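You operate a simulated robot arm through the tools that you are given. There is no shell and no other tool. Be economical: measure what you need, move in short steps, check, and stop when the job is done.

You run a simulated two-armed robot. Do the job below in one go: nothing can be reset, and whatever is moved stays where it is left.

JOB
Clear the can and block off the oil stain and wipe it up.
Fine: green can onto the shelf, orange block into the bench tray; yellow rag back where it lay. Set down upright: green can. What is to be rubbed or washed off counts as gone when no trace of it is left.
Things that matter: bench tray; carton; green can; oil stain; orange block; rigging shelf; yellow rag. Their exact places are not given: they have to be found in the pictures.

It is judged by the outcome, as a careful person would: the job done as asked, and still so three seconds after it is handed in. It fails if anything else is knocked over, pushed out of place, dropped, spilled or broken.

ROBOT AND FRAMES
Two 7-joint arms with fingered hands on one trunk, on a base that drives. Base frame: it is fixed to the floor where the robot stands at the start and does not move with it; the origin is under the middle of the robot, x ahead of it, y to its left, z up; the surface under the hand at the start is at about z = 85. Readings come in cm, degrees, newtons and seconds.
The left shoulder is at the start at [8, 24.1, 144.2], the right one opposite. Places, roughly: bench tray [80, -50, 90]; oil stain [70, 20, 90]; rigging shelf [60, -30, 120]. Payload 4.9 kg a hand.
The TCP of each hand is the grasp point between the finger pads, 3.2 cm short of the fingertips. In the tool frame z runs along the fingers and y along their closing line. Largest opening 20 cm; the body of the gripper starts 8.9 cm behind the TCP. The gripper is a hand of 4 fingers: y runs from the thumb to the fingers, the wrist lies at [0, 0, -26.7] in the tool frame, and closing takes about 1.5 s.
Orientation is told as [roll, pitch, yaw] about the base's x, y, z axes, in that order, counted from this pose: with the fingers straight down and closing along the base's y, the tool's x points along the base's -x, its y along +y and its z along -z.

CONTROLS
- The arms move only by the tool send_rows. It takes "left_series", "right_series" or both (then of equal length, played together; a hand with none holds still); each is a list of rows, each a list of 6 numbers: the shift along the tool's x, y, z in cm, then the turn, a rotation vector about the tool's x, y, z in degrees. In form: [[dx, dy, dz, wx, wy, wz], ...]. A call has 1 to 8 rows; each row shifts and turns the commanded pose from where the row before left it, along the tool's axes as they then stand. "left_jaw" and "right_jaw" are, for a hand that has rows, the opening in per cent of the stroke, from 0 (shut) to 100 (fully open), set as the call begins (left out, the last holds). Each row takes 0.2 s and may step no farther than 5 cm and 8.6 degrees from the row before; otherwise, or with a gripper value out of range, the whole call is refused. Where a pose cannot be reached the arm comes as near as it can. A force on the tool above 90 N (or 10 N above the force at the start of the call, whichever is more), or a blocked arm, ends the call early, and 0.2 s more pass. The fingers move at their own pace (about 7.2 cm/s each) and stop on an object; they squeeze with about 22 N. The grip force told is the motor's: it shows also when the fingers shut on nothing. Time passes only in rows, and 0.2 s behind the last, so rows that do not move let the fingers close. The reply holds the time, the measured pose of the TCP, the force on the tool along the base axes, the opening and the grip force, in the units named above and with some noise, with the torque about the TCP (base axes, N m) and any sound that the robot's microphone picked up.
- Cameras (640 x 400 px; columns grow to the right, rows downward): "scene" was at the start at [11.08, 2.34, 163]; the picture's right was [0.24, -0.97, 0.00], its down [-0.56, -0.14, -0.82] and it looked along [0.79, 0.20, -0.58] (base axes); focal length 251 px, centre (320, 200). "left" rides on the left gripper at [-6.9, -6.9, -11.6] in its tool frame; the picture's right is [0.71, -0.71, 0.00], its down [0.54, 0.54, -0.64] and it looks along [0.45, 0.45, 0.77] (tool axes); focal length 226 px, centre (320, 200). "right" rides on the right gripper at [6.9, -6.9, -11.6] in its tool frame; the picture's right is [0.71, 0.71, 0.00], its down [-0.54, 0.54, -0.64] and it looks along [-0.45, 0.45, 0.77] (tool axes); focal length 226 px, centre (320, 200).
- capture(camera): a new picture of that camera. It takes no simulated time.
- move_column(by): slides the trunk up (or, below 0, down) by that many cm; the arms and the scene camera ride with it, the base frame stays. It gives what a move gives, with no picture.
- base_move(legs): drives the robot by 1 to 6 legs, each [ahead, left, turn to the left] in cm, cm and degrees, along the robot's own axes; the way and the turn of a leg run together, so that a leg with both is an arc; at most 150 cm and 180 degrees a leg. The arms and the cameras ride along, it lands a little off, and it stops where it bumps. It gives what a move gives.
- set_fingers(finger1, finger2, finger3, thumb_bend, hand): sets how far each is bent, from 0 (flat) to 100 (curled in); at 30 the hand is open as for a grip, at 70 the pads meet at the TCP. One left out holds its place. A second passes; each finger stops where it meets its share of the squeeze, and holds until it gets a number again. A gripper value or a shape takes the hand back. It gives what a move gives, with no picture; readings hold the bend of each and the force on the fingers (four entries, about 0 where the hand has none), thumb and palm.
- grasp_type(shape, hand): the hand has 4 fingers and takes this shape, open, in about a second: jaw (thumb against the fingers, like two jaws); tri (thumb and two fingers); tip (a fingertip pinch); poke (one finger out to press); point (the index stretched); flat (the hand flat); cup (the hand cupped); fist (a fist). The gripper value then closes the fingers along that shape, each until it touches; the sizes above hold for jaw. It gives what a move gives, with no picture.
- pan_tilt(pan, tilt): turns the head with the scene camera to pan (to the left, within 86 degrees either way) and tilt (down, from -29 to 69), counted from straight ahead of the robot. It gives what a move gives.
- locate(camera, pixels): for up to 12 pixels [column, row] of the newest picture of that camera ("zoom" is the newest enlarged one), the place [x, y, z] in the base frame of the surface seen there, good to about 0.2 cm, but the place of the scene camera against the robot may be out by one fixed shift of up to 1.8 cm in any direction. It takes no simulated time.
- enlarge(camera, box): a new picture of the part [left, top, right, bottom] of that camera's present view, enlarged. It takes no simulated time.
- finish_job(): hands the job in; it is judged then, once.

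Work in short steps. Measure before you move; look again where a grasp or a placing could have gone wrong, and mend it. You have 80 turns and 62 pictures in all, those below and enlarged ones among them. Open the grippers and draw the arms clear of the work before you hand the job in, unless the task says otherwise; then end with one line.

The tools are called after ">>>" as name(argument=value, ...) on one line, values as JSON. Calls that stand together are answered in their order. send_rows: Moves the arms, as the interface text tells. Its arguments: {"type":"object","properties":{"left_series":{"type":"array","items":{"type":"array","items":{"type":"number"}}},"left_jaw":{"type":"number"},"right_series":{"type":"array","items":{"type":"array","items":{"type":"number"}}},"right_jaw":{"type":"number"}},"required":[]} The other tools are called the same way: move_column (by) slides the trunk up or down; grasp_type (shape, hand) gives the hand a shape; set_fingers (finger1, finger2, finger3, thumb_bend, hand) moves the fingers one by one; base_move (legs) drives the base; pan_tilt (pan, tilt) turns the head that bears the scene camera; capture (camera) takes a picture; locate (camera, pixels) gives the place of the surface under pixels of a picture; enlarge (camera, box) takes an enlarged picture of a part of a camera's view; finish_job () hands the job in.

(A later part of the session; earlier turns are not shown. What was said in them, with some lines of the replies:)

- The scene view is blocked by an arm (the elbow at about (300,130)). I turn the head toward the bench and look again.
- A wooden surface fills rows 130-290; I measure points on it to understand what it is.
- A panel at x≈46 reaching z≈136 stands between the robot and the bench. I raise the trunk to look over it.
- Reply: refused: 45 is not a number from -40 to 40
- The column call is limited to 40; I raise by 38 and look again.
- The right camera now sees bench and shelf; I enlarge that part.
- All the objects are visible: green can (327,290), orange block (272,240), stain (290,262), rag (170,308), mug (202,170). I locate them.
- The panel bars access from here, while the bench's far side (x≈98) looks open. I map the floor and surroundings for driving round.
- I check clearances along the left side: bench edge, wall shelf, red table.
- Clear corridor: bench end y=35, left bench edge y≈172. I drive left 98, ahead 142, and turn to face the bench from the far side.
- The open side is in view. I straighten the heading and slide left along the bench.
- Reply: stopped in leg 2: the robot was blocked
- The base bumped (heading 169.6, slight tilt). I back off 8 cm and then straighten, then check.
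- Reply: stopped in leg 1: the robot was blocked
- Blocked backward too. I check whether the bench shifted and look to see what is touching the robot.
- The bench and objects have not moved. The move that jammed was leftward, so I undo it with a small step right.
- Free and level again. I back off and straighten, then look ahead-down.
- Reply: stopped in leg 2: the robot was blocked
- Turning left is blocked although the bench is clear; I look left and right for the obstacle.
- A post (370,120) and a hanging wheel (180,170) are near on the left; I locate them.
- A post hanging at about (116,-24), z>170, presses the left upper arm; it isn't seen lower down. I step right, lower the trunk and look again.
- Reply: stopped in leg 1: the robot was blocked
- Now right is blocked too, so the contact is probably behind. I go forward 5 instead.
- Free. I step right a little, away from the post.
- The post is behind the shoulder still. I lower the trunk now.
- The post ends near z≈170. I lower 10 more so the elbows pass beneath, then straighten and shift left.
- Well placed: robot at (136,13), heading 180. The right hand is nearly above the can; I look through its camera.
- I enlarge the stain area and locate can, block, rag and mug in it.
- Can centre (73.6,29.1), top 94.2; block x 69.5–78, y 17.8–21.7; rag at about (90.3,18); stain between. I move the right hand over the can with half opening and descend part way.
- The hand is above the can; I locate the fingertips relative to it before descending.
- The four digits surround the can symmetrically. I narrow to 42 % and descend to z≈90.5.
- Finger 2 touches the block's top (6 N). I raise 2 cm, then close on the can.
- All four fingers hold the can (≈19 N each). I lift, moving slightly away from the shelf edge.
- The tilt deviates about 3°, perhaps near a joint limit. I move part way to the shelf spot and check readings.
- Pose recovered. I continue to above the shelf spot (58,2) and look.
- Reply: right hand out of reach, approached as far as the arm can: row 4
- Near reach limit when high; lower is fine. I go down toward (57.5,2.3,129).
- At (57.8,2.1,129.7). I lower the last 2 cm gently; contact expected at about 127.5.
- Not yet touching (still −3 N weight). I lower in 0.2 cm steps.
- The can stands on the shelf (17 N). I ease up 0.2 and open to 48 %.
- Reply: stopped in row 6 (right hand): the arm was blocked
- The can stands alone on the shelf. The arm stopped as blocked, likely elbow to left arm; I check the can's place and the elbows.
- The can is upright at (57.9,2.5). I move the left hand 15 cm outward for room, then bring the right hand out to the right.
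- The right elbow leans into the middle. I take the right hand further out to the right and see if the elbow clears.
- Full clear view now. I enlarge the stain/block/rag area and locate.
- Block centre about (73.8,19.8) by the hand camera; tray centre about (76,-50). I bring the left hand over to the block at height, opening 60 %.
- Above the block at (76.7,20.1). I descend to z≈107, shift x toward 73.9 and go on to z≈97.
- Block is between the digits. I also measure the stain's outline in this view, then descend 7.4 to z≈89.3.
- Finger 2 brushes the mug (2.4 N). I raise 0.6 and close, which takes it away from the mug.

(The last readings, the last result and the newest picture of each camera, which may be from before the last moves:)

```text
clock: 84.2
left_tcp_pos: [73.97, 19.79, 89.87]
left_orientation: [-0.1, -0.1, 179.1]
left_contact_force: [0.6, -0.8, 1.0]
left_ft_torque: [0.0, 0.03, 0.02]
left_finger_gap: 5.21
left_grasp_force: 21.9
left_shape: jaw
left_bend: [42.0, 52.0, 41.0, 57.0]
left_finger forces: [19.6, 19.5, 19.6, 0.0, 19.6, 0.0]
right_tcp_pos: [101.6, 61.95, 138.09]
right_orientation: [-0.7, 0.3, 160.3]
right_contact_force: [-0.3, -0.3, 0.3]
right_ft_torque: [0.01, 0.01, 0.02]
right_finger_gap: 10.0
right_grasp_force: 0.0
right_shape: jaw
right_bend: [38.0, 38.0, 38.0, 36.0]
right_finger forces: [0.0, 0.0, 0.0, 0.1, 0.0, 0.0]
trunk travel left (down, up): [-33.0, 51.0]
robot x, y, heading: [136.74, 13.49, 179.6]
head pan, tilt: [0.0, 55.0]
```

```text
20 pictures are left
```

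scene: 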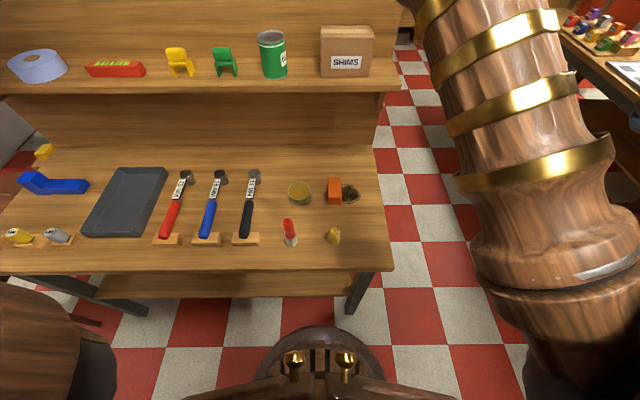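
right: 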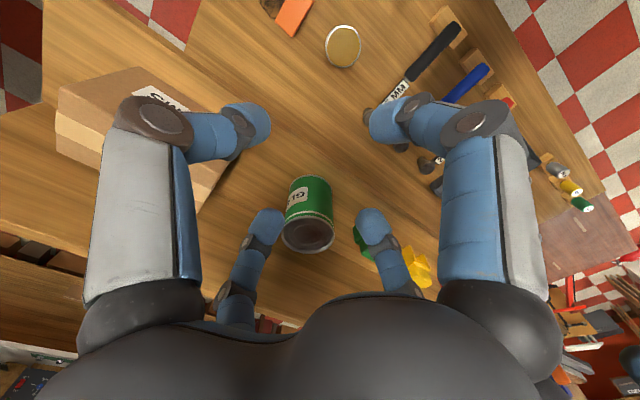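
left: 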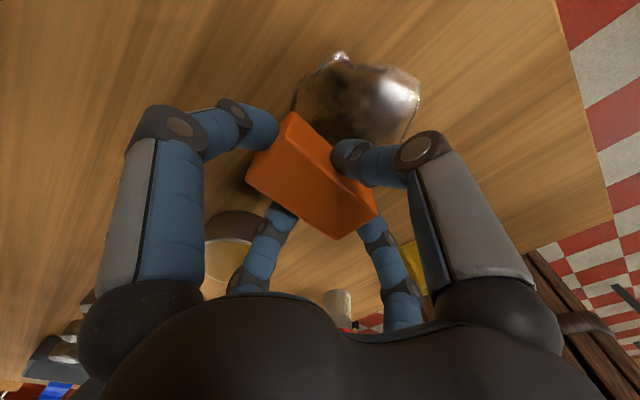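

Block held by four fingers (≈19.6 N each). I lift to z≈109 and carry it toward the tray.

>>> send_rows(left_series=[[0, 0, -4.9, 0, 0, 0], [1.3, 0, -4.8, 0, 0, 0], [1.3, 0, -4.8, 0, 0, 0], [1.3, 0, -4.8, 0, 0, 0], [1, 4.8, 0, 0, 0, 0], [0, 4.9, 0, 0, 0, 0], [0, 4.9, 0, 0, 0, 0], [0, 4.9, 0, 0, 0, 0]])

>>> send_rows(left_series=[[0, 4.9, 0, 0, 0, 0], [0, 4.9, 0, 0, 0, 0], [0, 4.9, 0, 0, 0, 0], [0, 4.9, 0, 0, 0, 0], [0, 4.9, 0, 0, 0, 0], [0, 4.9, 0, 0, 0, 0], [0, 4.9, 0, 0, 0, 0], [0, 4.9, 0, 0, 0, 0]])

>>> send_rows(left_series=[[0, 4.9, 0, 0, 0, 0], [0, 4.9, 0, 0, 0, 0], [0, 0, 0, 0, 0, 0]])

>>> capture(camera="scene")

```text
clock: 86.0
left_tcp_pos: [78.7, -0.1, 108.98]
left_orientation: [-0.2, -0.1, 179.0]
left_contact_force: [0.3, -0.6, -1.4]
left_ft_torque: [0.07, 0.05, 0.02]
left_finger_gap: 5.23
left_grasp_force: 22.2
left_shape: jaw
left_bend: [42.0, 52.0, 41.0, 57.0]
left_finger forces: [19.6, 19.9, 19.3, 0.1, 19.7, 0.0]
right_tcp_pos: [101.76, 61.56, 138.25]
right_orientation: [-0.9, 0.3, 160.3]
right_contact_force: [0.7, -0.1, 0.0]
right_ft_torque: [0.02, 0.03, 0.0]
right_finger_gap: 9.94
right_grasp_force: 0.0
right_shape: jaw
right_bend: [38.0, 38.0, 38.0, 36.0]
right_finger forces: [0.1, 0.0, 0.0, 0.0, 0.1, 0.1]
trunk travel left (down, up): [-33.0, 51.0]
robot x, y, heading: [136.26, 13.66, 179.4]
head pan, tilt: [0.0, 55.0]
```

```text
clock: 87.8
left_tcp_pos: [77.62, -39.32, 108.86]
left_orientation: [-0.1, 0.0, 179.1]
left_contact_force: [-1.1, -0.2, -1.5]
left_ft_torque: [0.04, 0.04, -0.02]
left_finger_gap: 5.21
left_grasp_force: 22.0
left_shape: jaw
left_bend: [42.0, 52.0, 42.0, 57.0]
left_finger forces: [19.4, 19.8, 19.2, 0.0, 19.8, 0.0]
right_tcp_pos: [101.81, 61.75, 138.14]
right_orientation: [-0.7, 0.4, 160.3]
right_contact_force: [-0.3, -1.3, 1.4]
right_ft_torque: [0.02, 0.02, 0.01]
right_finger_gap: 9.96
right_grasp_force: 0.0
right_shape: jaw
right_bend: [38.0, 38.0, 38.0, 36.0]
right_finger forces: [0.0, 0.0, 0.0, 0.1, 0.0, 0.0]
trunk travel left (down, up): [-33.0, 51.0]
robot x, y, heading: [136.76, 13.67, 179.5]
head pan, tilt: [0.0, 55.0]
```

```text
clock: 88.6
left_tcp_pos: [77.48, -48.81, 108.94]
left_orientation: [0.0, 0.0, 179.0]
left_contact_force: [0.3, -0.5, -0.8]
left_ft_torque: [-0.01, -0.01, 0.0]
left_finger_gap: 5.21
left_grasp_force: 21.8
left_shape: jaw
left_bend: [42.0, 52.0, 42.0, 57.0]
left_finger forces: [19.5, 19.9, 19.2, 0.0, 19.7, 0.1]
right_tcp_pos: [101.59, 61.98, 138.15]
right_orientation: [-0.6, 0.4, 160.3]
right_contact_force: [-0.2, -0.3, 0.5]
right_ft_torque: [-0.01, -0.02, 0.01]
right_finger_gap: 10.0
right_grasp_force: 0.0
right_shape: jaw
right_bend: [38.0, 38.0, 38.0, 36.0]
right_finger forces: [0.0, 0.1, 0.0, 0.0, 0.0, 0.1]
trunk travel left (down, up): [-33.0, 51.0]
robot x, y, heading: [136.41, 13.35, 179.6]
head pan, tilt: [0.0, 55.0]
```

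```text
19 pictures are left
```

scene: 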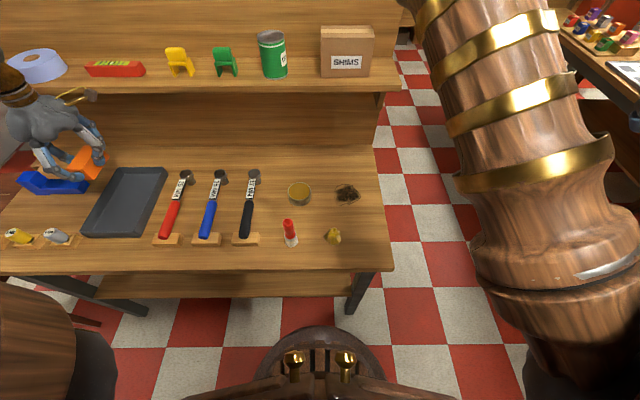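

Over the tray at (77.5,-48.8). I lower to about z≈91.5 with x +1.5.

>>> send_rows(left_series=[[0.8, 0.4, 4.5, 0, 0, 0], [0.7, 0.3, 4.5, 0, 0, 0], [0, 0, 4.5, 0, 0, 0], [0, 0, 3.5, 0, 0, 0], [0, 0, 0, 0, 0, 0]])

>>> capture(camera="left")

```text
clock: 89.8
left_tcp_pos: [79.3, -49.8, 92.08]
left_orientation: [0.1, -0.1, 179.1]
left_contact_force: [0.3, 0.0, -0.7]
left_ft_torque: [-0.02, 0.04, 0.01]
left_finger_gap: 5.23
left_grasp_force: 21.9
left_shape: jaw
left_bend: [42.0, 52.0, 42.0, 57.0]
left_finger forces: [19.5, 19.9, 19.1, 0.0, 19.8, 0.1]
right_tcp_pos: [101.81, 61.98, 138.19]
right_orientation: [-0.7, 0.3, 160.4]
right_contact_force: [0.6, 0.6, 0.4]
right_ft_torque: [0.0, -0.03, -0.02]
right_finger_gap: 9.97
right_grasp_force: 0.0
right_shape: jaw
right_bend: [38.0, 38.0, 38.0, 36.0]
right_finger forces: [0.1, 0.1, 0.0, 0.0, 0.0, 0.1]
trunk travel left (down, up): [-33.0, 51.0]
robot x, y, heading: [136.44, 13.8, 179.5]
head pan, tilt: [0.0, 55.0]
```

```text
18 pictures are left
```

left: 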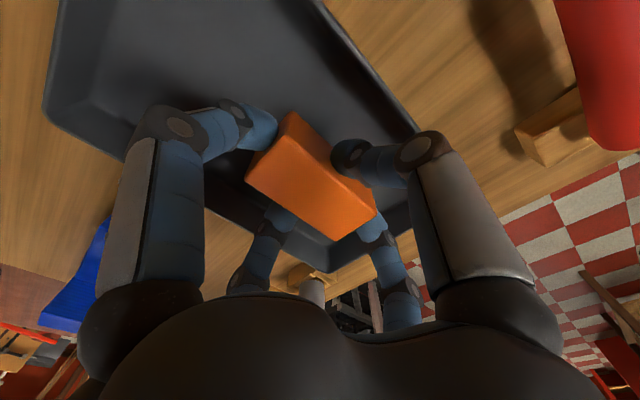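

Inside the tray outline, a bit near the front rim; I shift x −2 and lower gently onto the tray floor.

>>> send_rows(left_series=[[-2, -0.3, 0, 0, 0, 0], [0, 0, 1.0, 0, 0, 0], [0, 0, 0.5, 0, 0, 0], [0, 0, 0, 0, 0, 0]])

>>> send_rows(left_series=[[0, 0, 0.3, 0, 0, 0], [0, 0, 0, 0, 0, 0]])

```text
clock: 90.8
left_tcp_pos: [77.11, -49.43, 90.46]
left_orientation: [0.0, 0.0, 179.1]
left_contact_force: [0.1, -0.6, -0.5]
left_ft_torque: [0.01, -0.01, -0.01]
left_finger_gap: 5.2
left_grasp_force: 22.5
left_shape: jaw
left_bend: [42.0, 52.0, 42.0, 57.0]
left_finger forces: [19.4, 19.8, 19.2, 0.1, 19.8, 0.1]
right_tcp_pos: [101.51, 62.04, 138.07]
right_orientation: [-0.8, 0.4, 160.3]
right_contact_force: [-0.9, -1.1, 0.5]
right_ft_torque: [0.0, 0.0, -0.02]
right_finger_gap: 9.96
right_grasp_force: 0.1
right_shape: jaw
right_bend: [38.0, 38.0, 38.0, 36.0]
right_finger forces: [0.0, 0.1, 0.0, 0.1, 0.0, 0.1]
trunk travel left (down, up): [-33.0, 51.0]
robot x, y, heading: [136.28, 13.64, 179.6]
head pan, tilt: [0.0, 55.0]
```

```text
clock: 91.4
left_tcp_pos: [77.17, -49.3, 90.27]
left_orientation: [0.0, -0.1, 179.1]
left_contact_force: [0.4, -0.4, 0.0]
left_ft_torque: [0.02, 0.01, -0.03]
left_finger_gap: 5.2
left_grasp_force: 22.0
left_shape: jaw
left_bend: [42.0, 52.0, 42.0, 57.0]
left_finger forces: [19.5, 20.0, 19.3, 0.1, 19.9, 0.0]
right_tcp_pos: [101.65, 61.82, 138.19]
right_orientation: [-0.8, 0.4, 160.3]
right_contact_force: [-0.2, 0.0, -0.2]
right_ft_torque: [-0.06, 0.01, 0.02]
right_finger_gap: 9.96
right_grasp_force: 0.0
right_shape: jaw
right_bend: [38.0, 38.0, 38.0, 36.0]
right_finger forces: [0.0, 0.0, 0.0, 0.0, 0.0, 0.1]
trunk travel left (down, up): [-33.0, 51.0]
robot x, y, heading: [136.61, 13.45, 179.2]
head pan, tilt: [0.0, 55.0]
```

About touching. I lower 0.2 more, open to 52 %, then rise straight up.

>>> send_rows(left_series=[[0, 0, 0.2, 0, 0, 0], [0, 0, 0, 0, 0, 0]])

>>> send_rows(left_series=[[0, 0, 0, 0, 0, 0], [0, 0, 0, 0, 0, 0], [0, 0, 0, 0, 0, 0], [0, 0, 0, 0, 0, 0], [0, 0, -3, 0, 0, 0], [0, 0, -4.5, 0, 0, 0], [0, 0, -4.5, 0, 0, 0], [0, 0, -4.5, 0, 0, 0]], left_jaw=52)

>>> capture(camera="left")

```text
clock: 92.0
left_tcp_pos: [77.16, -49.34, 90.26]
left_orientation: [0.0, -0.1, 179.1]
left_contact_force: [-1.1, -1.1, 11.3]
left_ft_torque: [-0.04, -0.01, 0.01]
left_finger_gap: 5.23
left_grasp_force: 22.4
left_shape: jaw
left_bend: [42.0, 52.0, 42.0, 57.0]
left_finger forces: [21.0, 21.7, 20.6, 0.1, 20.7, 0.0]
right_tcp_pos: [101.82, 61.98, 138.18]
right_orientation: [-0.6, 0.5, 160.3]
right_contact_force: [-0.4, 0.1, -0.7]
right_ft_torque: [-0.04, 0.01, -0.01]
right_finger_gap: 9.93
right_grasp_force: 0.1
right_shape: jaw
right_bend: [38.0, 38.0, 38.0, 36.0]
right_finger forces: [0.0, 0.0, 0.0, 0.0, 0.0, 0.1]
trunk travel left (down, up): [-33.0, 51.0]
robot x, y, heading: [136.6, 13.28, 179.5]
head pan, tilt: [0.0, 55.0]
```

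```text
clock: 93.8
left_tcp_pos: [77.5, -49.13, 106.7]
left_orientation: [0.0, -0.1, 179.1]
left_contact_force: [-0.4, 0.0, 0.3]
left_ft_torque: [-0.02, 0.0, -0.03]
left_finger_gap: 10.36
left_grasp_force: 0.0
left_shape: jaw
left_bend: [37.0, 37.0, 37.0, 35.0]
left_finger forces: [0.0, 0.0, 0.1, 0.0, 0.0, 0.1]
right_tcp_pos: [101.8, 62.13, 138.08]
right_orientation: [-0.6, 0.4, 160.2]
right_contact_force: [-0.2, 0.5, -0.1]
right_ft_torque: [-0.04, 0.01, -0.01]
right_finger_gap: 9.98
right_grasp_force: 0.0
right_shape: jaw
right_bend: [38.0, 38.0, 38.0, 36.0]
right_finger forces: [0.0, 0.0, 0.1, 0.0, 0.0, 0.0]
trunk travel left (down, up): [-33.0, 51.0]
robot x, y, heading: [136.51, 13.71, 179.5]
head pan, tilt: [0.0, 55.0]
```

```text
17 pictures are left
```

left: 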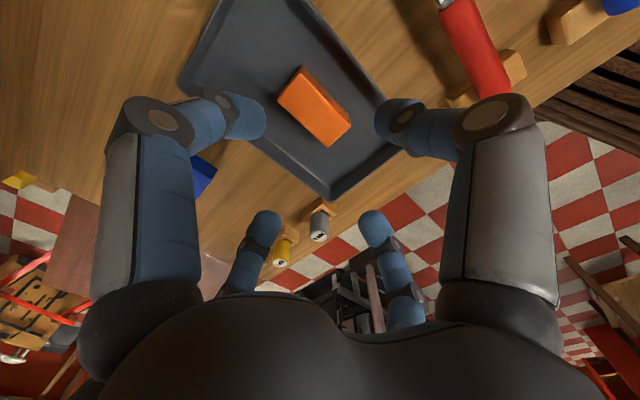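

The block lies in the tray. Now the rag: I carry the open left hand at z≈112 to above (90.3,18).

>>> send_rows(left_series=[[0, 0, -4.5, 0, 0, 0], [1.6, -4.7, 0, 0, 0, 0], [1.6, -4.7, 0, 0, 0, 0], [1.6, -4.7, 0, 0, 0, 0], [1.6, -4.7, 0, 0, 0, 0], [1.6, -4.7, 0, 0, 0, 0], [1.6, -4.7, 0, 0, 0, 0], [1.6, -4.7, 0, 0, 0, 0]], left_jaw=42)

>>> send_rows(left_series=[[0.6, -4.9, 0, 0, 0, 0], [0, -4.9, 0, 0, 0, 0], [0, -4.9, 0, 0, 0, 0], [0, -4.9, 0, 0, 0, 0], [0, -4.9, 0, 0, 0, 0], [0, -4.9, 0, 0, 0, 0], [0, -4.5, 0, 0, 0, 0], [0, 0, 0, 0, 0, 0]])

>>> capture(camera="left")

```text
clock: 95.6
left_tcp_pos: [88.9, -16.42, 111.32]
left_orientation: [0.0, 0.0, 179.2]
left_contact_force: [0.2, -0.4, 0.2]
left_ft_torque: [-0.05, 0.01, -0.04]
left_finger_gap: 8.44
left_grasp_force: 0.1
left_shape: jaw
left_bend: [41.0, 41.0, 41.0, 40.0]
left_finger forces: [0.1, 0.0, 0.1, 0.0, 0.0, 0.1]
right_tcp_pos: [101.65, 62.05, 138.02]
right_orientation: [-0.5, 0.5, 160.4]
right_contact_force: [-0.3, 0.6, 0.9]
right_ft_torque: [-0.04, 0.0, -0.01]
right_finger_gap: 9.95
right_grasp_force: 0.2
right_shape: jaw
right_bend: [38.0, 38.0, 38.0, 36.0]
right_finger forces: [0.1, 0.0, 0.0, 0.0, 0.1, 0.0]
trunk travel left (down, up): [-33.0, 51.0]
robot x, y, heading: [136.45, 13.84, 179.5]
head pan, tilt: [0.0, 55.0]
```

```text
clock: 97.4
left_tcp_pos: [90.24, 17.23, 111.23]
left_orientation: [-0.2, 0.0, 179.1]
left_contact_force: [-0.1, -0.1, -0.2]
left_ft_torque: [0.04, 0.01, 0.01]
left_finger_gap: 8.44
left_grasp_force: 0.0
left_shape: jaw
left_bend: [41.0, 41.0, 41.0, 40.0]
left_finger forces: [0.0, 0.0, 0.0, 0.1, 0.1, 0.0]
right_tcp_pos: [101.81, 61.84, 138.21]
right_orientation: [-0.7, 0.4, 160.4]
right_contact_force: [1.4, -0.4, 0.0]
right_ft_torque: [0.02, -0.02, -0.01]
right_finger_gap: 10.0
right_grasp_force: 0.1
right_shape: jaw
right_bend: [38.0, 38.0, 38.0, 36.0]
right_finger forces: [0.0, 0.0, 0.0, 0.1, 0.1, 0.0]
trunk travel left (down, up): [-33.0, 51.0]
robot x, y, heading: [136.19, 13.33, 179.5]
head pan, tilt: [0.0, 55.0]
```

```text
16 pictures are left
```

left: 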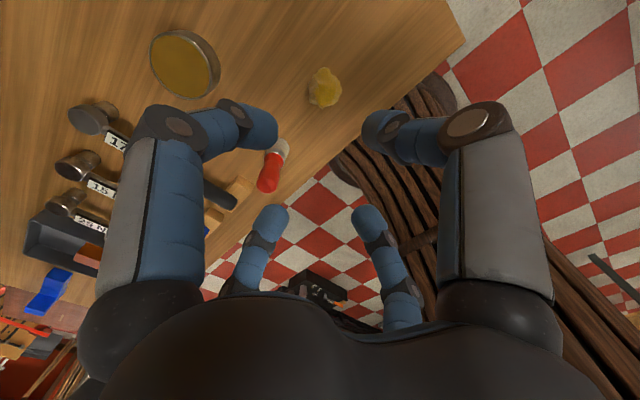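

I locate the rag's outline and the upright red tool for clearance.

>>> locate(camera="left", pixels=[[324, 88], [310, 92], [339, 92], [325, 70], [326, 105], [283, 148], [268, 180], [260, 185], [330, 80], [318, 98]])

```text
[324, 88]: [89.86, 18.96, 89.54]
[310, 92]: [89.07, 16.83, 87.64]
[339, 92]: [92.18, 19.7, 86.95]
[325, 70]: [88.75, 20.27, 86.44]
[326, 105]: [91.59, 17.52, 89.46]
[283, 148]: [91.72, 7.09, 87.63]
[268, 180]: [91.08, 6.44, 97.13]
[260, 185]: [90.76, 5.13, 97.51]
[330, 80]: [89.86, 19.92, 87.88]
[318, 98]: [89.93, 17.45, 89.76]
```

Rag centre ≈(90.4,18.3), top 89.7. I shift 1 cm in y, descend to z≈88.8, then close.

>>> send_rows(left_series=[[0, -1.1, 4.5, 0, 0, 0], [0, 0, 4.5, 0, 0, 0], [0, 0, 4.5, 0, 0, 0], [0, 0, 4.5, 0, 0, 0], [0, 0, 3, 0, 0, 0], [0, 0, 1.4, 0, 0, 0], [0, 0, 0, 0, 0, 0]])

>>> send_rows(left_series=[[0, 0, 0, 0, 0, 0], [0, 0, 0, 0, 0, 0], [0, 0, 0, 0, 0, 0], [0, 0, 0, 0, 0, 0], [0, 0, 0, 0, 0, 0], [0, 0, 0, 0, 0, 0], [0, 0, 0, 0, 0, 0]], left_jaw=0)

>>> capture(camera="left")

```text
clock: 99.0
left_tcp_pos: [90.29, 18.73, 88.65]
left_orientation: [0.0, -0.1, 179.2]
left_contact_force: [0.3, 0.3, 1.0]
left_ft_torque: [-0.03, 0.03, -0.03]
left_finger_gap: 8.43
left_grasp_force: 0.1
left_shape: jaw
left_bend: [41.0, 41.0, 41.0, 40.0]
left_finger forces: [0.0, 0.0, 0.0, 0.0, 0.1, 0.0]
right_tcp_pos: [101.62, 62.03, 138.11]
right_orientation: [-0.7, 0.4, 160.3]
right_contact_force: [-0.3, 0.0, 0.5]
right_ft_torque: [-0.02, 0.01, 0.01]
right_finger_gap: 10.0
right_grasp_force: 0.0
right_shape: jaw
right_bend: [38.0, 38.0, 38.0, 36.0]
right_finger forces: [0.0, 0.0, 0.0, 0.0, 0.0, 0.0]
trunk travel left (down, up): [-33.0, 51.0]
robot x, y, heading: [136.15, 13.41, 179.4]
head pan, tilt: [0.0, 55.0]
```

```text
clock: 100.6
left_tcp_pos: [90.24, 18.55, 88.63]
left_orientation: [0.1, 0.0, 179.1]
left_contact_force: [0.0, -0.1, 0.5]
left_ft_torque: [-0.02, 0.01, 0.01]
left_finger_gap: 5.35
left_grasp_force: 22.3
left_shape: jaw
left_bend: [51.0, 48.0, 49.0, 50.0]
left_finger forces: [16.6, 17.7, 17.6, 0.1, 17.2, 0.1]
right_tcp_pos: [101.75, 61.87, 138.17]
right_orientation: [-0.8, 0.4, 160.3]
right_contact_force: [-0.2, -0.5, -0.8]
right_ft_torque: [0.01, -0.01, 0.0]
right_finger_gap: 10.0
right_grasp_force: 0.2
right_shape: jaw
right_bend: [38.0, 38.0, 38.0, 36.0]
right_finger forces: [0.1, 0.0, 0.0, 0.0, 0.1, 0.0]
trunk travel left (down, up): [-33.0, 51.0]
robot x, y, heading: [136.08, 13.49, 179.3]
head pan, tilt: [0.0, 55.0]
```

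```text
15 pictures are left
```

left: 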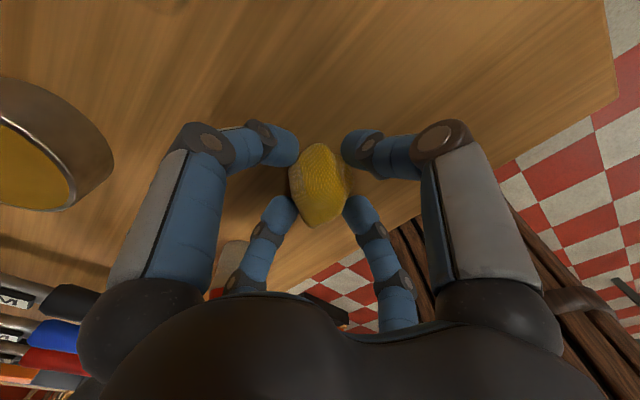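

The rag is gripped (≈17 N a finger, TCP (90.25,18.6,88.63)). I lift and bring it over the stain's corner (76.5,28).

>>> send_rows(left_series=[[0, 0, -4, 0, 0, 0], [0, 0, -4, 0, 0, 0], [-3.4, -2.4, 0, 0, 0, 0], [-3.4, -2.4, 0, 0, 0, 0], [-3.4, -2.4, 0, 0, 0, 0], [-3.4, -2.2, 0, 0, 0, 0], [0, 0, 0, 0, 0, 0]])

>>> capture(camera="left")

```text
clock: 102.2
left_tcp_pos: [76.62, 28.05, 96.62]
left_orientation: [-0.1, 0.0, 179.1]
left_contact_force: [0.4, 0.1, -1.2]
left_ft_torque: [-0.03, 0.03, 0.02]
left_finger_gap: 5.3
left_grasp_force: 22.4
left_shape: jaw
left_bend: [51.0, 48.0, 49.0, 50.0]
left_finger forces: [16.9, 17.6, 17.4, 0.1, 16.8, 0.1]
right_tcp_pos: [101.73, 61.93, 138.22]
right_orientation: [-0.8, 0.4, 160.3]
right_contact_force: [-0.2, 0.3, 0.0]
right_ft_torque: [0.01, 0.04, 0.0]
right_finger_gap: 9.96
right_grasp_force: 0.1
right_shape: jaw
right_bend: [38.0, 38.0, 38.0, 36.0]
right_finger forces: [0.0, 0.1, 0.1, 0.0, 0.0, 0.1]
trunk travel left (down, up): [-33.0, 51.0]
robot x, y, heading: [136.35, 13.56, 179.5]
head pan, tilt: [0.0, 55.0]
```

```text
14 pictures are left
```

left: 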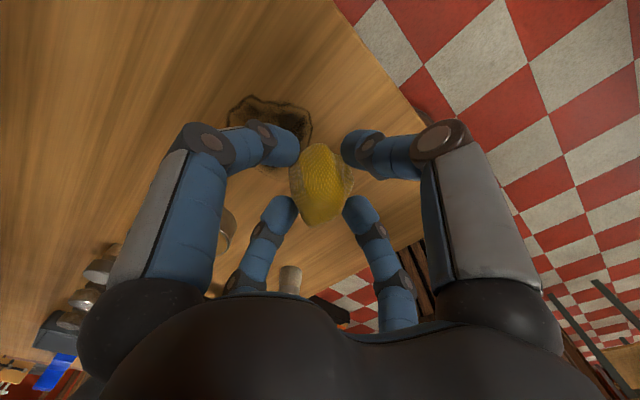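

Rag is held. I lower to the bench and feel for light pressure.

>>> send_rows(left_series=[[0, 0, 4, 0, 0, 0], [0, 0, 3.5, 0, 0, 0], [0, 0, 0.7, 0, 0, 0], [0, 0, 0, 0, 0, 0]])

```text
clock: 103.2
left_tcp_pos: [76.67, 28.04, 88.55]
left_orientation: [0.0, -0.2, 179.1]
left_contact_force: [0.5, -1.4, 14.0]
left_ft_torque: [-0.06, -0.11, 0.0]
left_finger_gap: 5.32
left_grasp_force: 22.4
left_shape: jaw
left_bend: [51.0, 48.0, 49.0, 50.0]
left_finger forces: [19.0, 20.6, 20.4, 0.0, 19.6, 0.0]
right_tcp_pos: [101.78, 61.91, 138.13]
right_orientation: [-0.7, 0.4, 160.3]
right_contact_force: [-0.9, -0.5, 0.4]
right_ft_torque: [-0.01, -0.03, 0.01]
right_finger_gap: 9.99
right_grasp_force: 0.1
right_shape: jaw
right_bend: [38.0, 38.0, 38.0, 36.0]
right_finger forces: [0.0, 0.1, 0.1, 0.0, 0.1, 0.0]
trunk travel left (down, up): [-33.0, 51.0]
robot x, y, heading: [136.45, 13.64, 179.5]
head pan, tilt: [0.0, 55.0]
```

14 N of pressure. I wipe in a raster across the stain.

>>> send_rows(left_series=[[-3, 0, 0, 0, 0, 0], [-3.2, 0, 0, 0, 0, 0], [0, 2, 0, 0, 0, 0], [3, 0, 0, 0, 0, 0], [3.2, 0, 0, 0, 0, 0], [0, 2, 0, 0, 0, 0], [-3, 0, 0, 0, 0, 0], [-3.2, 0, 0, 0, 0, 0]])

>>> send_rows(left_series=[[0, 2, 0, 0, 0, 0], [3, 0, 0, 0, 0, 0], [3.2, 0, 0, 0, 0, 0], [0, 2, 0, 0, 0, 0], [-3, 0, 0, 0, 0, 0], [-3.2, 0, 0, 0, 0, 0], [0, 2, 0, 0, 0, 0], [3, 0, 0, 0, 0, 0]])

>>> send_rows(left_series=[[3.2, 0, 0, 0, 0, 0], [0, -5, 0, 0, 0, 0], [0, -5, 0, 0, 0, 0], [-2, 0, 0, 0, 0, 0], [0, 5, 0, 0, 0, 0], [0, 5, 0, 0, 0, 0], [-2, 0, 0, 0, 0, 0], [0, -5, 0, 0, 0, 0]])

>>> send_rows(left_series=[[0, -5, 0, 0, 0, 0], [-2.2, 0, 0, 0, 0, 0], [0, 5, 0, 0, 0, 0], [0, 5, 0, 0, 0, 0], [0, 0, -4, 0, 0, 0], [4, 0, -4, 0, 0, 0], [4.5, 0, -1, 0, 0, 0], [4.5, 0, 0, 0, 0, 0]])

>>> enlarge(camera="scene", box=[270, 160, 398, 240])

```text
clock: 105.0
left_tcp_pos: [70.69, 24.12, 88.68]
left_orientation: [0.0, -0.1, 179.1]
left_contact_force: [10.6, -2.5, 27.5]
left_ft_torque: [-0.16, -0.57, 0.02]
left_finger_gap: 5.46
left_grasp_force: 21.7
left_shape: jaw
left_bend: [52.0, 48.0, 48.0, 50.0]
left_finger forces: [18.6, 25.1, 28.2, 0.0, 20.0, 0.1]
right_tcp_pos: [101.89, 61.97, 138.12]
right_orientation: [-0.5, 0.3, 160.4]
right_contact_force: [0.9, 0.5, -0.8]
right_ft_torque: [-0.03, -0.02, 0.0]
right_finger_gap: 9.95
right_grasp_force: 0.1
right_shape: jaw
right_bend: [38.0, 38.0, 38.0, 36.0]
right_finger forces: [0.0, 0.0, 0.1, 0.0, 0.0, 0.1]
trunk travel left (down, up): [-33.0, 51.0]
robot x, y, heading: [136.74, 13.84, 179.4]
head pan, tilt: [0.0, 55.0]
```

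```text
clock: 106.8
left_tcp_pos: [73.33, 17.89, 88.61]
left_orientation: [0.0, -0.3, 179.2]
left_contact_force: [-11.7, 1.3, 26.0]
left_ft_torque: [0.01, 0.33, 0.03]
left_finger_gap: 5.45
left_grasp_force: 22.5
left_shape: jaw
left_bend: [52.0, 49.0, 48.0, 50.0]
left_finger forces: [25.9, 24.7, 20.8, 0.1, 21.6, 0.0]
right_tcp_pos: [101.7, 61.73, 138.23]
right_orientation: [-0.7, 0.4, 160.5]
right_contact_force: [0.4, 0.1, -0.2]
right_ft_torque: [0.0, 0.03, -0.02]
right_finger_gap: 9.98
right_grasp_force: 0.1
right_shape: jaw
right_bend: [38.0, 38.0, 38.0, 36.0]
right_finger forces: [0.0, 0.0, 0.1, 0.1, 0.0, 0.0]
trunk travel left (down, up): [-33.0, 51.0]
robot x, y, heading: [135.93, 13.72, 179.5]
head pan, tilt: [0.0, 55.0]
```

```text
clock: 108.6
left_tcp_pos: [72.55, 22.98, 88.7]
left_orientation: [0.2, -0.2, 179.3]
left_contact_force: [-1.0, -9.8, 25.0]
left_ft_torque: [-0.57, -0.18, -0.04]
left_finger_gap: 5.32
left_grasp_force: 22.1
left_shape: jaw
left_bend: [82.0, 48.0, 48.0, 52.0]
left_finger forces: [19.3, 28.1, 24.1, 0.0, 15.3, 0.1]
right_tcp_pos: [101.77, 61.97, 138.11]
right_orientation: [-0.5, 0.4, 160.4]
right_contact_force: [0.2, 0.3, -0.4]
right_ft_torque: [-0.06, -0.03, -0.02]
right_finger_gap: 9.97
right_grasp_force: 0.1
right_shape: jaw
right_bend: [38.0, 38.0, 38.0, 36.0]
right_finger forces: [0.0, 0.1, 0.1, 0.0, 0.0, 0.1]
trunk travel left (down, up): [-33.0, 51.0]
robot x, y, heading: [136.14, 13.58, 179.6]
head pan, tilt: [0.0, 55.0]
```

```text
refused: row 6 steps farther than a row can; nothing moved
```

```text
5.00 times, centred on (334, 200) of scene
```

zoom: 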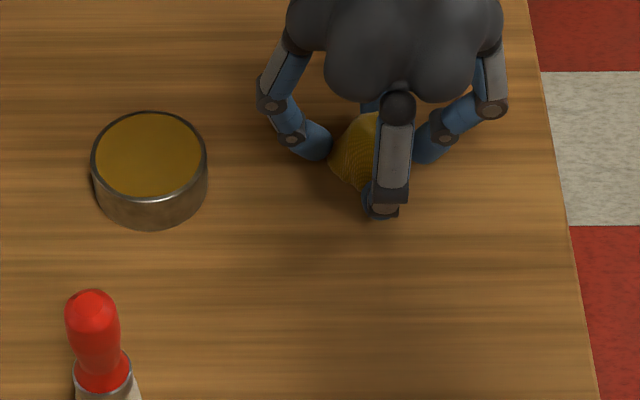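

The rag is still held though finger 1 curled past. I finish the strokes and lift up to look.

>>> send_rows(left_series=[[0, -5, 0, 0, 0, 0], [-2, 0, 0, 0, 0, 0], [0, 5, 0, 0, 0, 0], [0, 5, 0, 0, 0, 0], [1, 0, -3, 0, 0, 0], [3, 0, -3, 0, 0, 0], [4.5, 0, -1, 0, 0, 0], [4.5, 0, 0, 0, 0, 0]])

>>> enlarge(camera="scene", box=[270, 160, 398, 240])

>>> capture(camera="left")

```text
clock: 110.4
left_tcp_pos: [83.78, 18.14, 95.54]
left_orientation: [0.0, 0.1, 179.1]
left_contact_force: [0.3, 0.0, -1.3]
left_ft_torque: [-0.01, -0.01, 0.0]
left_finger_gap: 5.3
left_grasp_force: 21.9
left_shape: jaw
left_bend: [82.0, 49.0, 48.0, 51.0]
left_finger forces: [16.0, 19.1, 19.0, 0.0, 14.9, 0.0]
right_tcp_pos: [101.65, 62.1, 138.03]
right_orientation: [-0.6, 0.3, 160.3]
right_contact_force: [0.4, -0.3, -0.4]
right_ft_torque: [-0.05, 0.03, 0.01]
right_finger_gap: 9.97
right_grasp_force: 0.0
right_shape: jaw
right_bend: [38.0, 38.0, 38.0, 36.0]
right_finger forces: [0.0, 0.1, 0.0, 0.1, 0.0, 0.1]
trunk travel left (down, up): [-33.0, 51.0]
robot x, y, heading: [136.36, 13.82, 179.6]
head pan, tilt: [0.0, 55.0]
```

```text
5.00 times, centred on (334, 200) of scene
```

zoom: 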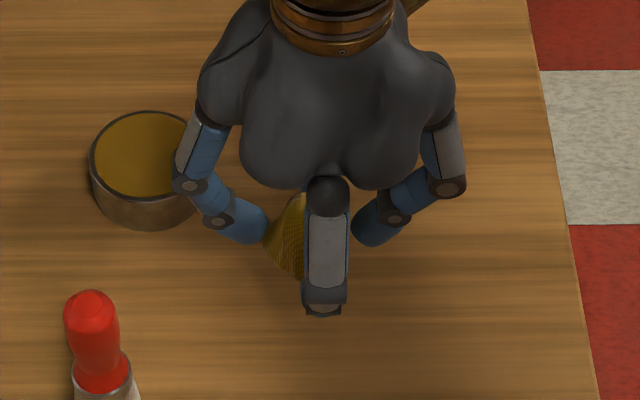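

```text
11 pictures are left
```

left: 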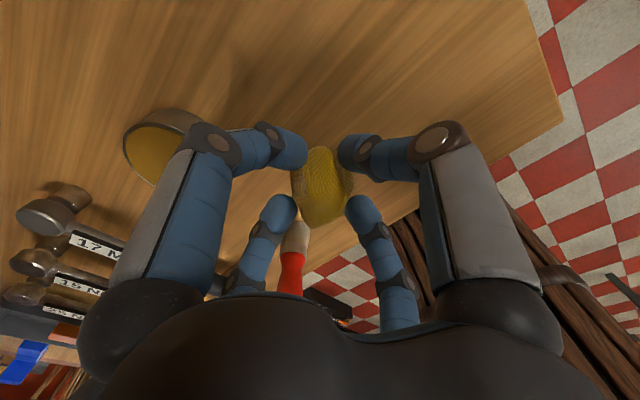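

A dark patch near (240,85) may be shadow. I move over the rag's home place and examine the stain area more closely before releasing.

>>> send_rows(left_series=[[3.3, -0.2, -1, 0, 0, 0], [3.3, -0.2, -1, 0, 0, 0], [0, 0, 0, 0, 0, 0]])

>>> enlarge(camera="left", box=[140, 0, 380, 150])

>>> enlarge(camera="scene", box=[318, 172, 382, 212])

```text
clock: 111.2
left_tcp_pos: [90.01, 18.14, 97.62]
left_orientation: [-0.1, 0.1, 179.1]
left_contact_force: [0.8, -0.3, -0.2]
left_ft_torque: [0.02, -0.01, -0.01]
left_finger_gap: 5.3
left_grasp_force: 22.2
left_shape: jaw
left_bend: [82.0, 49.0, 48.0, 51.0]
left_finger forces: [16.1, 19.0, 18.9, 0.0, 14.9, 0.1]
right_tcp_pos: [101.63, 61.9, 138.1]
right_orientation: [-0.6, 0.4, 160.3]
right_contact_force: [0.5, 0.6, -0.9]
right_ft_torque: [0.04, -0.01, 0.01]
right_finger_gap: 9.93
right_grasp_force: 0.2
right_shape: jaw
right_bend: [38.0, 38.0, 38.0, 36.0]
right_finger forces: [0.0, 0.0, 0.1, 0.0, 0.0, 0.0]
trunk travel left (down, up): [-33.0, 51.0]
robot x, y, heading: [136.21, 13.57, 179.6]
head pan, tilt: [0.0, 55.0]
```

```text
2.67 times, centred on (260, 75) of left
```

zoom: 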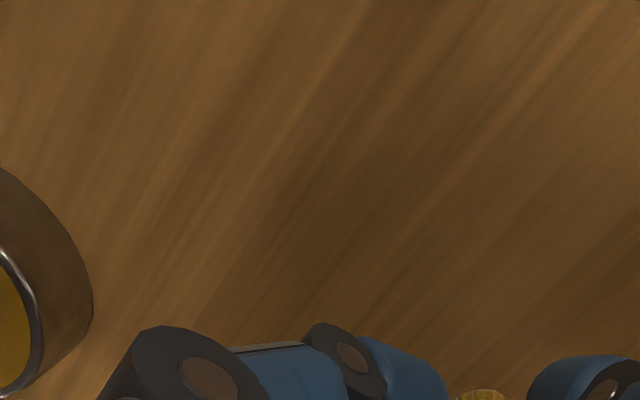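

```text
10.00 times, centred on (350, 192) of scene
```

zoom: 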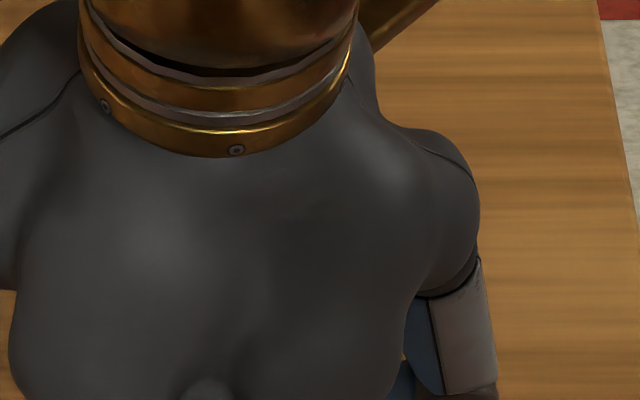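

No stain visible, but the area is shaded. I move the hand with the rag aside for an unobstructed check.

>>> send_rows(left_series=[[0, 0, -4.5, 0, 0, 0], [0, 0, -4.5, 0, 0, 0], [0, 4.9, 0, 0, 0, 0], [0, 4.9, 0, 0, 0, 0], [0, 4.9, 0, 0, 0, 0], [0, 4.9, 0, 0, 0, 0], [0, 4.9, 0, 0, 0, 0], [0, 0, 0, 0, 0, 0]])

>>> enlarge(camera="scene", box=[302, 165, 398, 225])

```text
clock: 113.0
left_tcp_pos: [89.89, -6.07, 106.41]
left_orientation: [0.0, 0.0, 178.9]
left_contact_force: [-0.7, 0.3, -1.0]
left_ft_torque: [-0.01, 0.0, -0.04]
left_finger_gap: 5.32
left_grasp_force: 21.6
left_shape: jaw
left_bend: [82.0, 49.0, 48.0, 51.0]
left_finger forces: [15.4, 19.3, 18.5, 0.1, 15.3, 0.0]
right_tcp_pos: [101.65, 62.09, 137.93]
right_orientation: [-0.6, 0.5, 160.4]
right_contact_force: [0.5, 0.3, -0.3]
right_ft_torque: [-0.06, -0.01, 0.01]
right_finger_gap: 9.95
right_grasp_force: 0.2
right_shape: jaw
right_bend: [38.0, 38.0, 38.0, 36.0]
right_finger forces: [0.0, 0.1, 0.1, 0.0, 0.1, 0.0]
trunk travel left (down, up): [-33.0, 51.0]
robot x, y, heading: [136.38, 13.53, 179.5]
head pan, tilt: [0.0, 55.0]
```

```text
6.67 times, centred on (350, 195) of scene
```

zoom: 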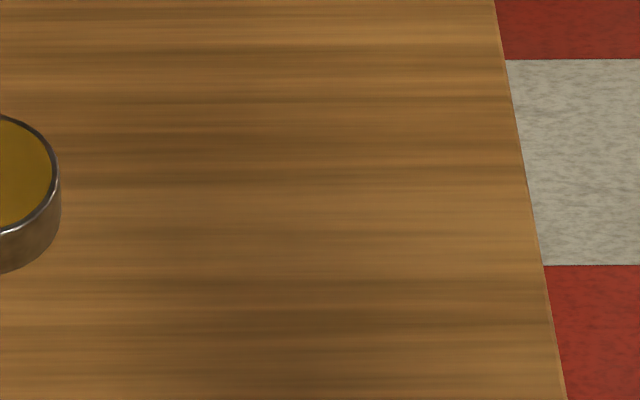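

The stain is fully gone. I return the rag to (90.3,18.5) and lower it.

>>> send_rows(left_series=[[0.1, -4.9, 0, 0, 0, 0], [0.1, -4.9, 0, 0, 0, 0], [0.1, -4.9, 0, 0, 0, 0], [0.1, -4.9, 0, 0, 0, 0], [0, -4.9, 0, 0, 0, 0], [0, 0, 4.5, 0, 0, 0], [0, 0, 4.5, 0, 0, 0], [0, 0, 0, 0, 0, 0]])

>>> send_rows(left_series=[[0, 0, 3.5, 0, 0, 0], [0, 0, 3.5, 0, 0, 0], [0, 0, 1.4, 0, 0, 0], [0, 0, 0, 0, 0, 0]])

>>> capture(camera="left")

```text
clock: 114.8
left_tcp_pos: [90.39, 18.38, 97.62]
left_orientation: [-0.1, -0.1, 179.1]
left_contact_force: [-0.2, 0.1, -0.3]
left_ft_torque: [0.0, 0.02, -0.02]
left_finger_gap: 5.27
left_grasp_force: 22.1
left_shape: jaw
left_bend: [82.0, 49.0, 48.0, 51.0]
left_finger forces: [15.0, 19.1, 18.2, 0.0, 15.3, 0.0]
right_tcp_pos: [101.66, 62.05, 138.21]
right_orientation: [-0.6, 0.4, 160.3]
right_contact_force: [0.9, 0.4, -0.3]
right_ft_torque: [-0.01, -0.03, 0.02]
right_finger_gap: 9.99
right_grasp_force: 0.1
right_shape: jaw
right_bend: [38.0, 38.0, 38.0, 36.0]
right_finger forces: [0.0, 0.1, 0.0, 0.1, 0.0, 0.0]
trunk travel left (down, up): [-33.0, 51.0]
robot x, y, heading: [136.09, 13.87, 179.3]
head pan, tilt: [0.0, 55.0]
```

```text
clock: 115.8
left_tcp_pos: [90.3, 18.38, 89.07]
left_orientation: [0.0, 0.0, 179.0]
left_contact_force: [0.1, 0.3, -0.4]
left_ft_torque: [0.0, 0.03, 0.02]
left_finger_gap: 5.27
left_grasp_force: 22.0
left_shape: jaw
left_bend: [82.0, 49.0, 48.0, 51.0]
left_finger forces: [14.9, 19.1, 18.3, 0.0, 15.4, 0.0]
right_tcp_pos: [101.64, 61.98, 138.15]
right_orientation: [-0.7, 0.4, 160.3]
right_contact_force: [0.1, -0.1, -0.5]
right_ft_torque: [0.01, 0.04, -0.01]
right_finger_gap: 9.97
right_grasp_force: 0.0
right_shape: jaw
right_bend: [38.0, 38.0, 38.0, 36.0]
right_finger forces: [0.1, 0.0, 0.0, 0.0, 0.1, 0.0]
trunk travel left (down, up): [-33.0, 51.0]
robot x, y, heading: [136.29, 13.95, 179.6]
head pan, tilt: [0.0, 55.0]
```

```text
7 pictures are left
```

left: 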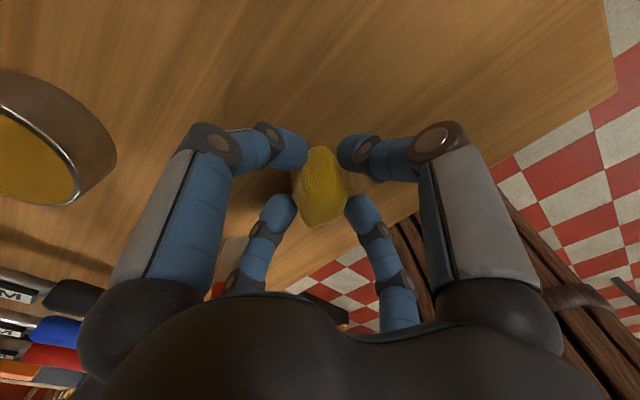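

Matches the grasp view. I lower 0.4, open, and lift away.

>>> send_rows(left_series=[[0, 0, 0.4, 0, 0, 0], [0, 0, 0, 0, 0, 0]])

>>> send_rows(left_series=[[0, 0, 0, 0, 0, 0], [0, 0, 0, 0, 0, 0], [0, 0, 0, 0, 0, 0], [0, 0, 0, 0, 0, 0], [0, 0, -4, 0, 0, 0], [0, 0, -4.5, 0, 0, 0], [0, 0, -4.5, 0, 0, 0], [0, 0, -4.5, 0, 0, 0]], left_jaw=42)

>>> capture(camera="left")

```text
clock: 116.4
left_tcp_pos: [90.33, 18.45, 88.8]
left_orientation: [-0.1, -0.1, 179.1]
left_contact_force: [0.1, 0.3, 10.8]
left_ft_torque: [-0.24, -0.19, 0.01]
left_finger_gap: 5.29
left_grasp_force: 21.8
left_shape: jaw
left_bend: [82.0, 49.0, 48.0, 51.0]
left_finger forces: [15.9, 21.9, 21.2, 0.0, 16.0, 0.0]
right_tcp_pos: [101.8, 61.88, 138.24]
right_orientation: [-0.7, 0.4, 160.3]
right_contact_force: [0.2, -0.4, 0.6]
right_ft_torque: [0.05, -0.01, -0.01]
right_finger_gap: 9.95
right_grasp_force: 0.1
right_shape: jaw
right_bend: [38.0, 38.0, 38.0, 36.0]
right_finger forces: [0.1, 0.0, 0.0, 0.0, 0.1, 0.0]
trunk travel left (down, up): [-33.0, 51.0]
robot x, y, heading: [136.82, 13.68, 179.5]
head pan, tilt: [0.0, 55.0]
```

```text
clock: 118.2
left_tcp_pos: [90.36, 18.29, 106.23]
left_orientation: [0.0, 0.0, 179.1]
left_contact_force: [0.0, 0.0, -0.1]
left_ft_torque: [0.03, 0.03, 0.01]
left_finger_gap: 8.38
left_grasp_force: 0.0
left_shape: jaw
left_bend: [42.0, 42.0, 42.0, 40.0]
left_finger forces: [0.0, 0.0, 0.0, 0.1, 0.0, 0.0]
right_tcp_pos: [101.79, 61.92, 138.07]
right_orientation: [-0.6, 0.4, 160.3]
right_contact_force: [1.3, -0.6, 0.2]
right_ft_torque: [-0.04, 0.05, 0.02]
right_finger_gap: 9.94
right_grasp_force: 0.0
right_shape: jaw
right_bend: [38.0, 38.0, 38.0, 36.0]
right_finger forces: [0.1, 0.0, 0.0, 0.0, 0.0, 0.0]
trunk travel left (down, up): [-33.0, 51.0]
robot x, y, heading: [135.9, 13.64, 179.7]
head pan, tilt: [0.0, 55.0]
```

```text
6 pictures are left
```

left: 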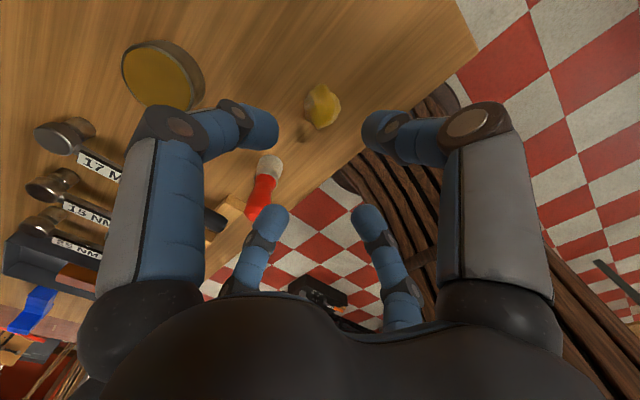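

The rag is down. I measure its place and look at the small dark mark at (305,130).

>>> locate(camera="left", pixels=[[322, 108], [307, 105], [338, 108], [322, 86], [318, 126], [305, 130]])

>>> enlarge(camera="left", box=[270, 70, 366, 130])

```text
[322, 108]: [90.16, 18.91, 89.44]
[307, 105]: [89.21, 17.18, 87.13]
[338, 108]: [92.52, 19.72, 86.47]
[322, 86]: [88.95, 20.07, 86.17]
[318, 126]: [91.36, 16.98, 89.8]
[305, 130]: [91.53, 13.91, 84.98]
```

```text
6.67 times, centred on (318, 100) of left
```

zoom: 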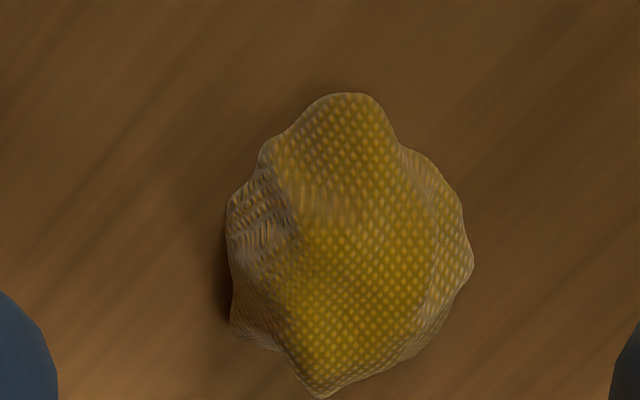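

The rag is back within 0.3 cm. I raise the left arm and draw it out to the left, then take a final look.

>>> send_rows(left_series=[[0, 0, -4.9, 0, 0, 0], [0, 0, -4.9, 0, 0, 0], [0, 0, -4.9, 0, 0, 0], [0, 0, -4.9, 0, 0, 0], [0, 4.9, 0, 0, 0, 0], [0, 4.9, 0, 0, 0, 0], [0, 4.9, 0, 0, 0, 0], [0, 4.9, 0, 0, 0, 0]], left_jaw=100)

>>> send_rows(left_series=[[1, 4.8, 0, 0, 0, 0], [1, 4.8, 0, 0, 0, 0], [1, 4.8, 0, 0, 0, 0], [1, 4.8, 0, 0, 0, 0], [1, 4.8, 0, 0, 0, 0], [1, 4.8, 0, 0, 0, 0], [1, 4.8, 0, 0, 0, 0], [0, 4.8, 0, 0, 0, 0]])

>>> capture(camera="scene")

>>> enlarge(camera="scene", box=[230, 150, 390, 250])

```text
clock: 120.0
left_tcp_pos: [90.41, -1.51, 125.72]
left_orientation: [-0.2, -0.1, 179.1]
left_contact_force: [-0.4, -2.1, 0.8]
left_ft_torque: [0.09, 0.05, 0.01]
left_finger_gap: 19.99
left_grasp_force: 0.1
left_shape: jaw
left_bend: [30.0, 30.0, 30.0, 30.0]
left_finger forces: [0.0, 0.0, 0.0, 0.0, 0.0, 0.0]
right_tcp_pos: [101.77, 61.59, 138.32]
right_orientation: [-0.8, 0.3, 160.3]
right_contact_force: [1.0, -0.4, -0.8]
right_ft_torque: [0.04, 0.01, -0.01]
right_finger_gap: 9.99
right_grasp_force: 0.0
right_shape: jaw
right_bend: [38.0, 38.0, 38.0, 36.0]
right_finger forces: [0.1, 0.0, 0.1, 0.0, 0.1, 0.1]
trunk travel left (down, up): [-33.0, 51.0]
robot x, y, heading: [136.44, 13.3, 179.4]
head pan, tilt: [0.0, 55.0]
```

```text
clock: 121.8
left_tcp_pos: [96.66, -40.4, 125.88]
left_orientation: [-0.1, -0.1, 179.0]
left_contact_force: [0.3, -0.8, 0.3]
left_ft_torque: [0.07, 0.0, 0.01]
left_finger_gap: 19.99
left_grasp_force: 0.0
left_shape: jaw
left_bend: [30.0, 30.0, 30.0, 30.0]
left_finger forces: [0.0, 0.0, 0.1, 0.0, 0.1, 0.0]
right_tcp_pos: [101.75, 61.84, 138.2]
right_orientation: [-0.7, 0.4, 160.3]
right_contact_force: [0.1, -0.8, -0.1]
right_ft_torque: [0.01, 0.02, -0.02]
right_finger_gap: 9.97
right_grasp_force: 0.1
right_shape: jaw
right_bend: [38.0, 38.0, 38.0, 36.0]
right_finger forces: [0.0, 0.0, 0.0, 0.0, 0.1, 0.1]
trunk travel left (down, up): [-33.0, 51.0]
robot x, y, heading: [136.43, 13.95, 179.9]
head pan, tilt: [0.0, 55.0]
```

```text
4 pictures are left
```

scene: 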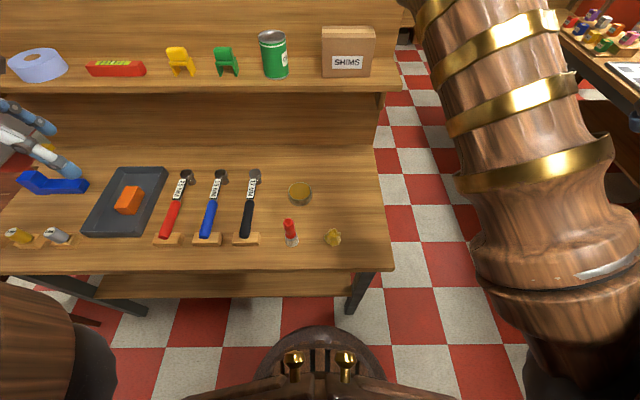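

```text
4.00 times, centred on (310, 200) of scene
```

zoom: 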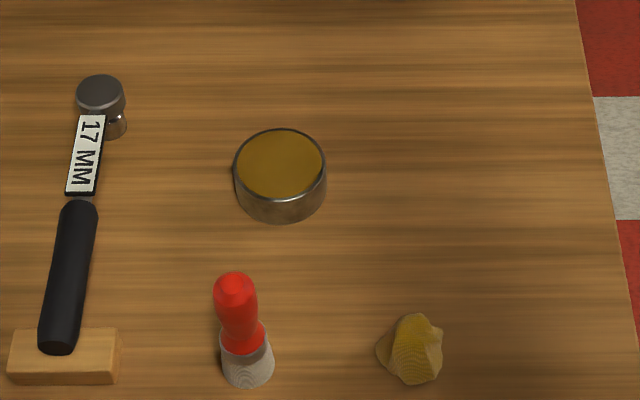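

Everything is in place: can upright on the shelf (273,55), block in the tray (128,200), rag at its spot (333,237), no stain left. I open the right hand and hand the job in.

>>> send_rows(right_series=[[0, 0, 0, 0, 0, 0], [0, 0, 0, 0, 0, 0], [0, 0, 0, 0, 0, 0]], right_jaw=100)

>>> finish_job()

```text
clock: 122.6
left_tcp_pos: [96.66, -40.24, 125.9]
left_orientation: [0.0, 0.0, 179.1]
left_contact_force: [-0.8, 0.0, 0.2]
left_ft_torque: [0.0, 0.0, -0.01]
left_finger_gap: 19.98
left_grasp_force: 0.0
left_shape: jaw
left_bend: [30.0, 30.0, 30.0, 30.0]
left_finger forces: [0.0, 0.1, 0.0, 0.1, 0.0, 0.1]
right_tcp_pos: [101.68, 62.08, 138.05]
right_orientation: [-0.8, 0.4, 160.3]
right_contact_force: [-0.4, -0.3, 0.3]
right_ft_torque: [0.0, -0.02, -0.02]
right_finger_gap: 19.99
right_grasp_force: 0.1
right_shape: jaw
right_bend: [30.0, 30.0, 30.0, 30.0]
right_finger forces: [0.0, 0.1, 0.0, 0.0, 0.0, 0.0]
trunk travel left (down, up): [-33.0, 51.0]
robot x, y, heading: [136.23, 13.5, 179.9]
head pan, tilt: [0.0, 55.0]
```

```text
The job is handed in.
```

The job is done and handed in: the green can stands upright on the shelf, the orange block is in the bench tray, no trace of the oil stain shows, and the yellow rag is back where it lay.
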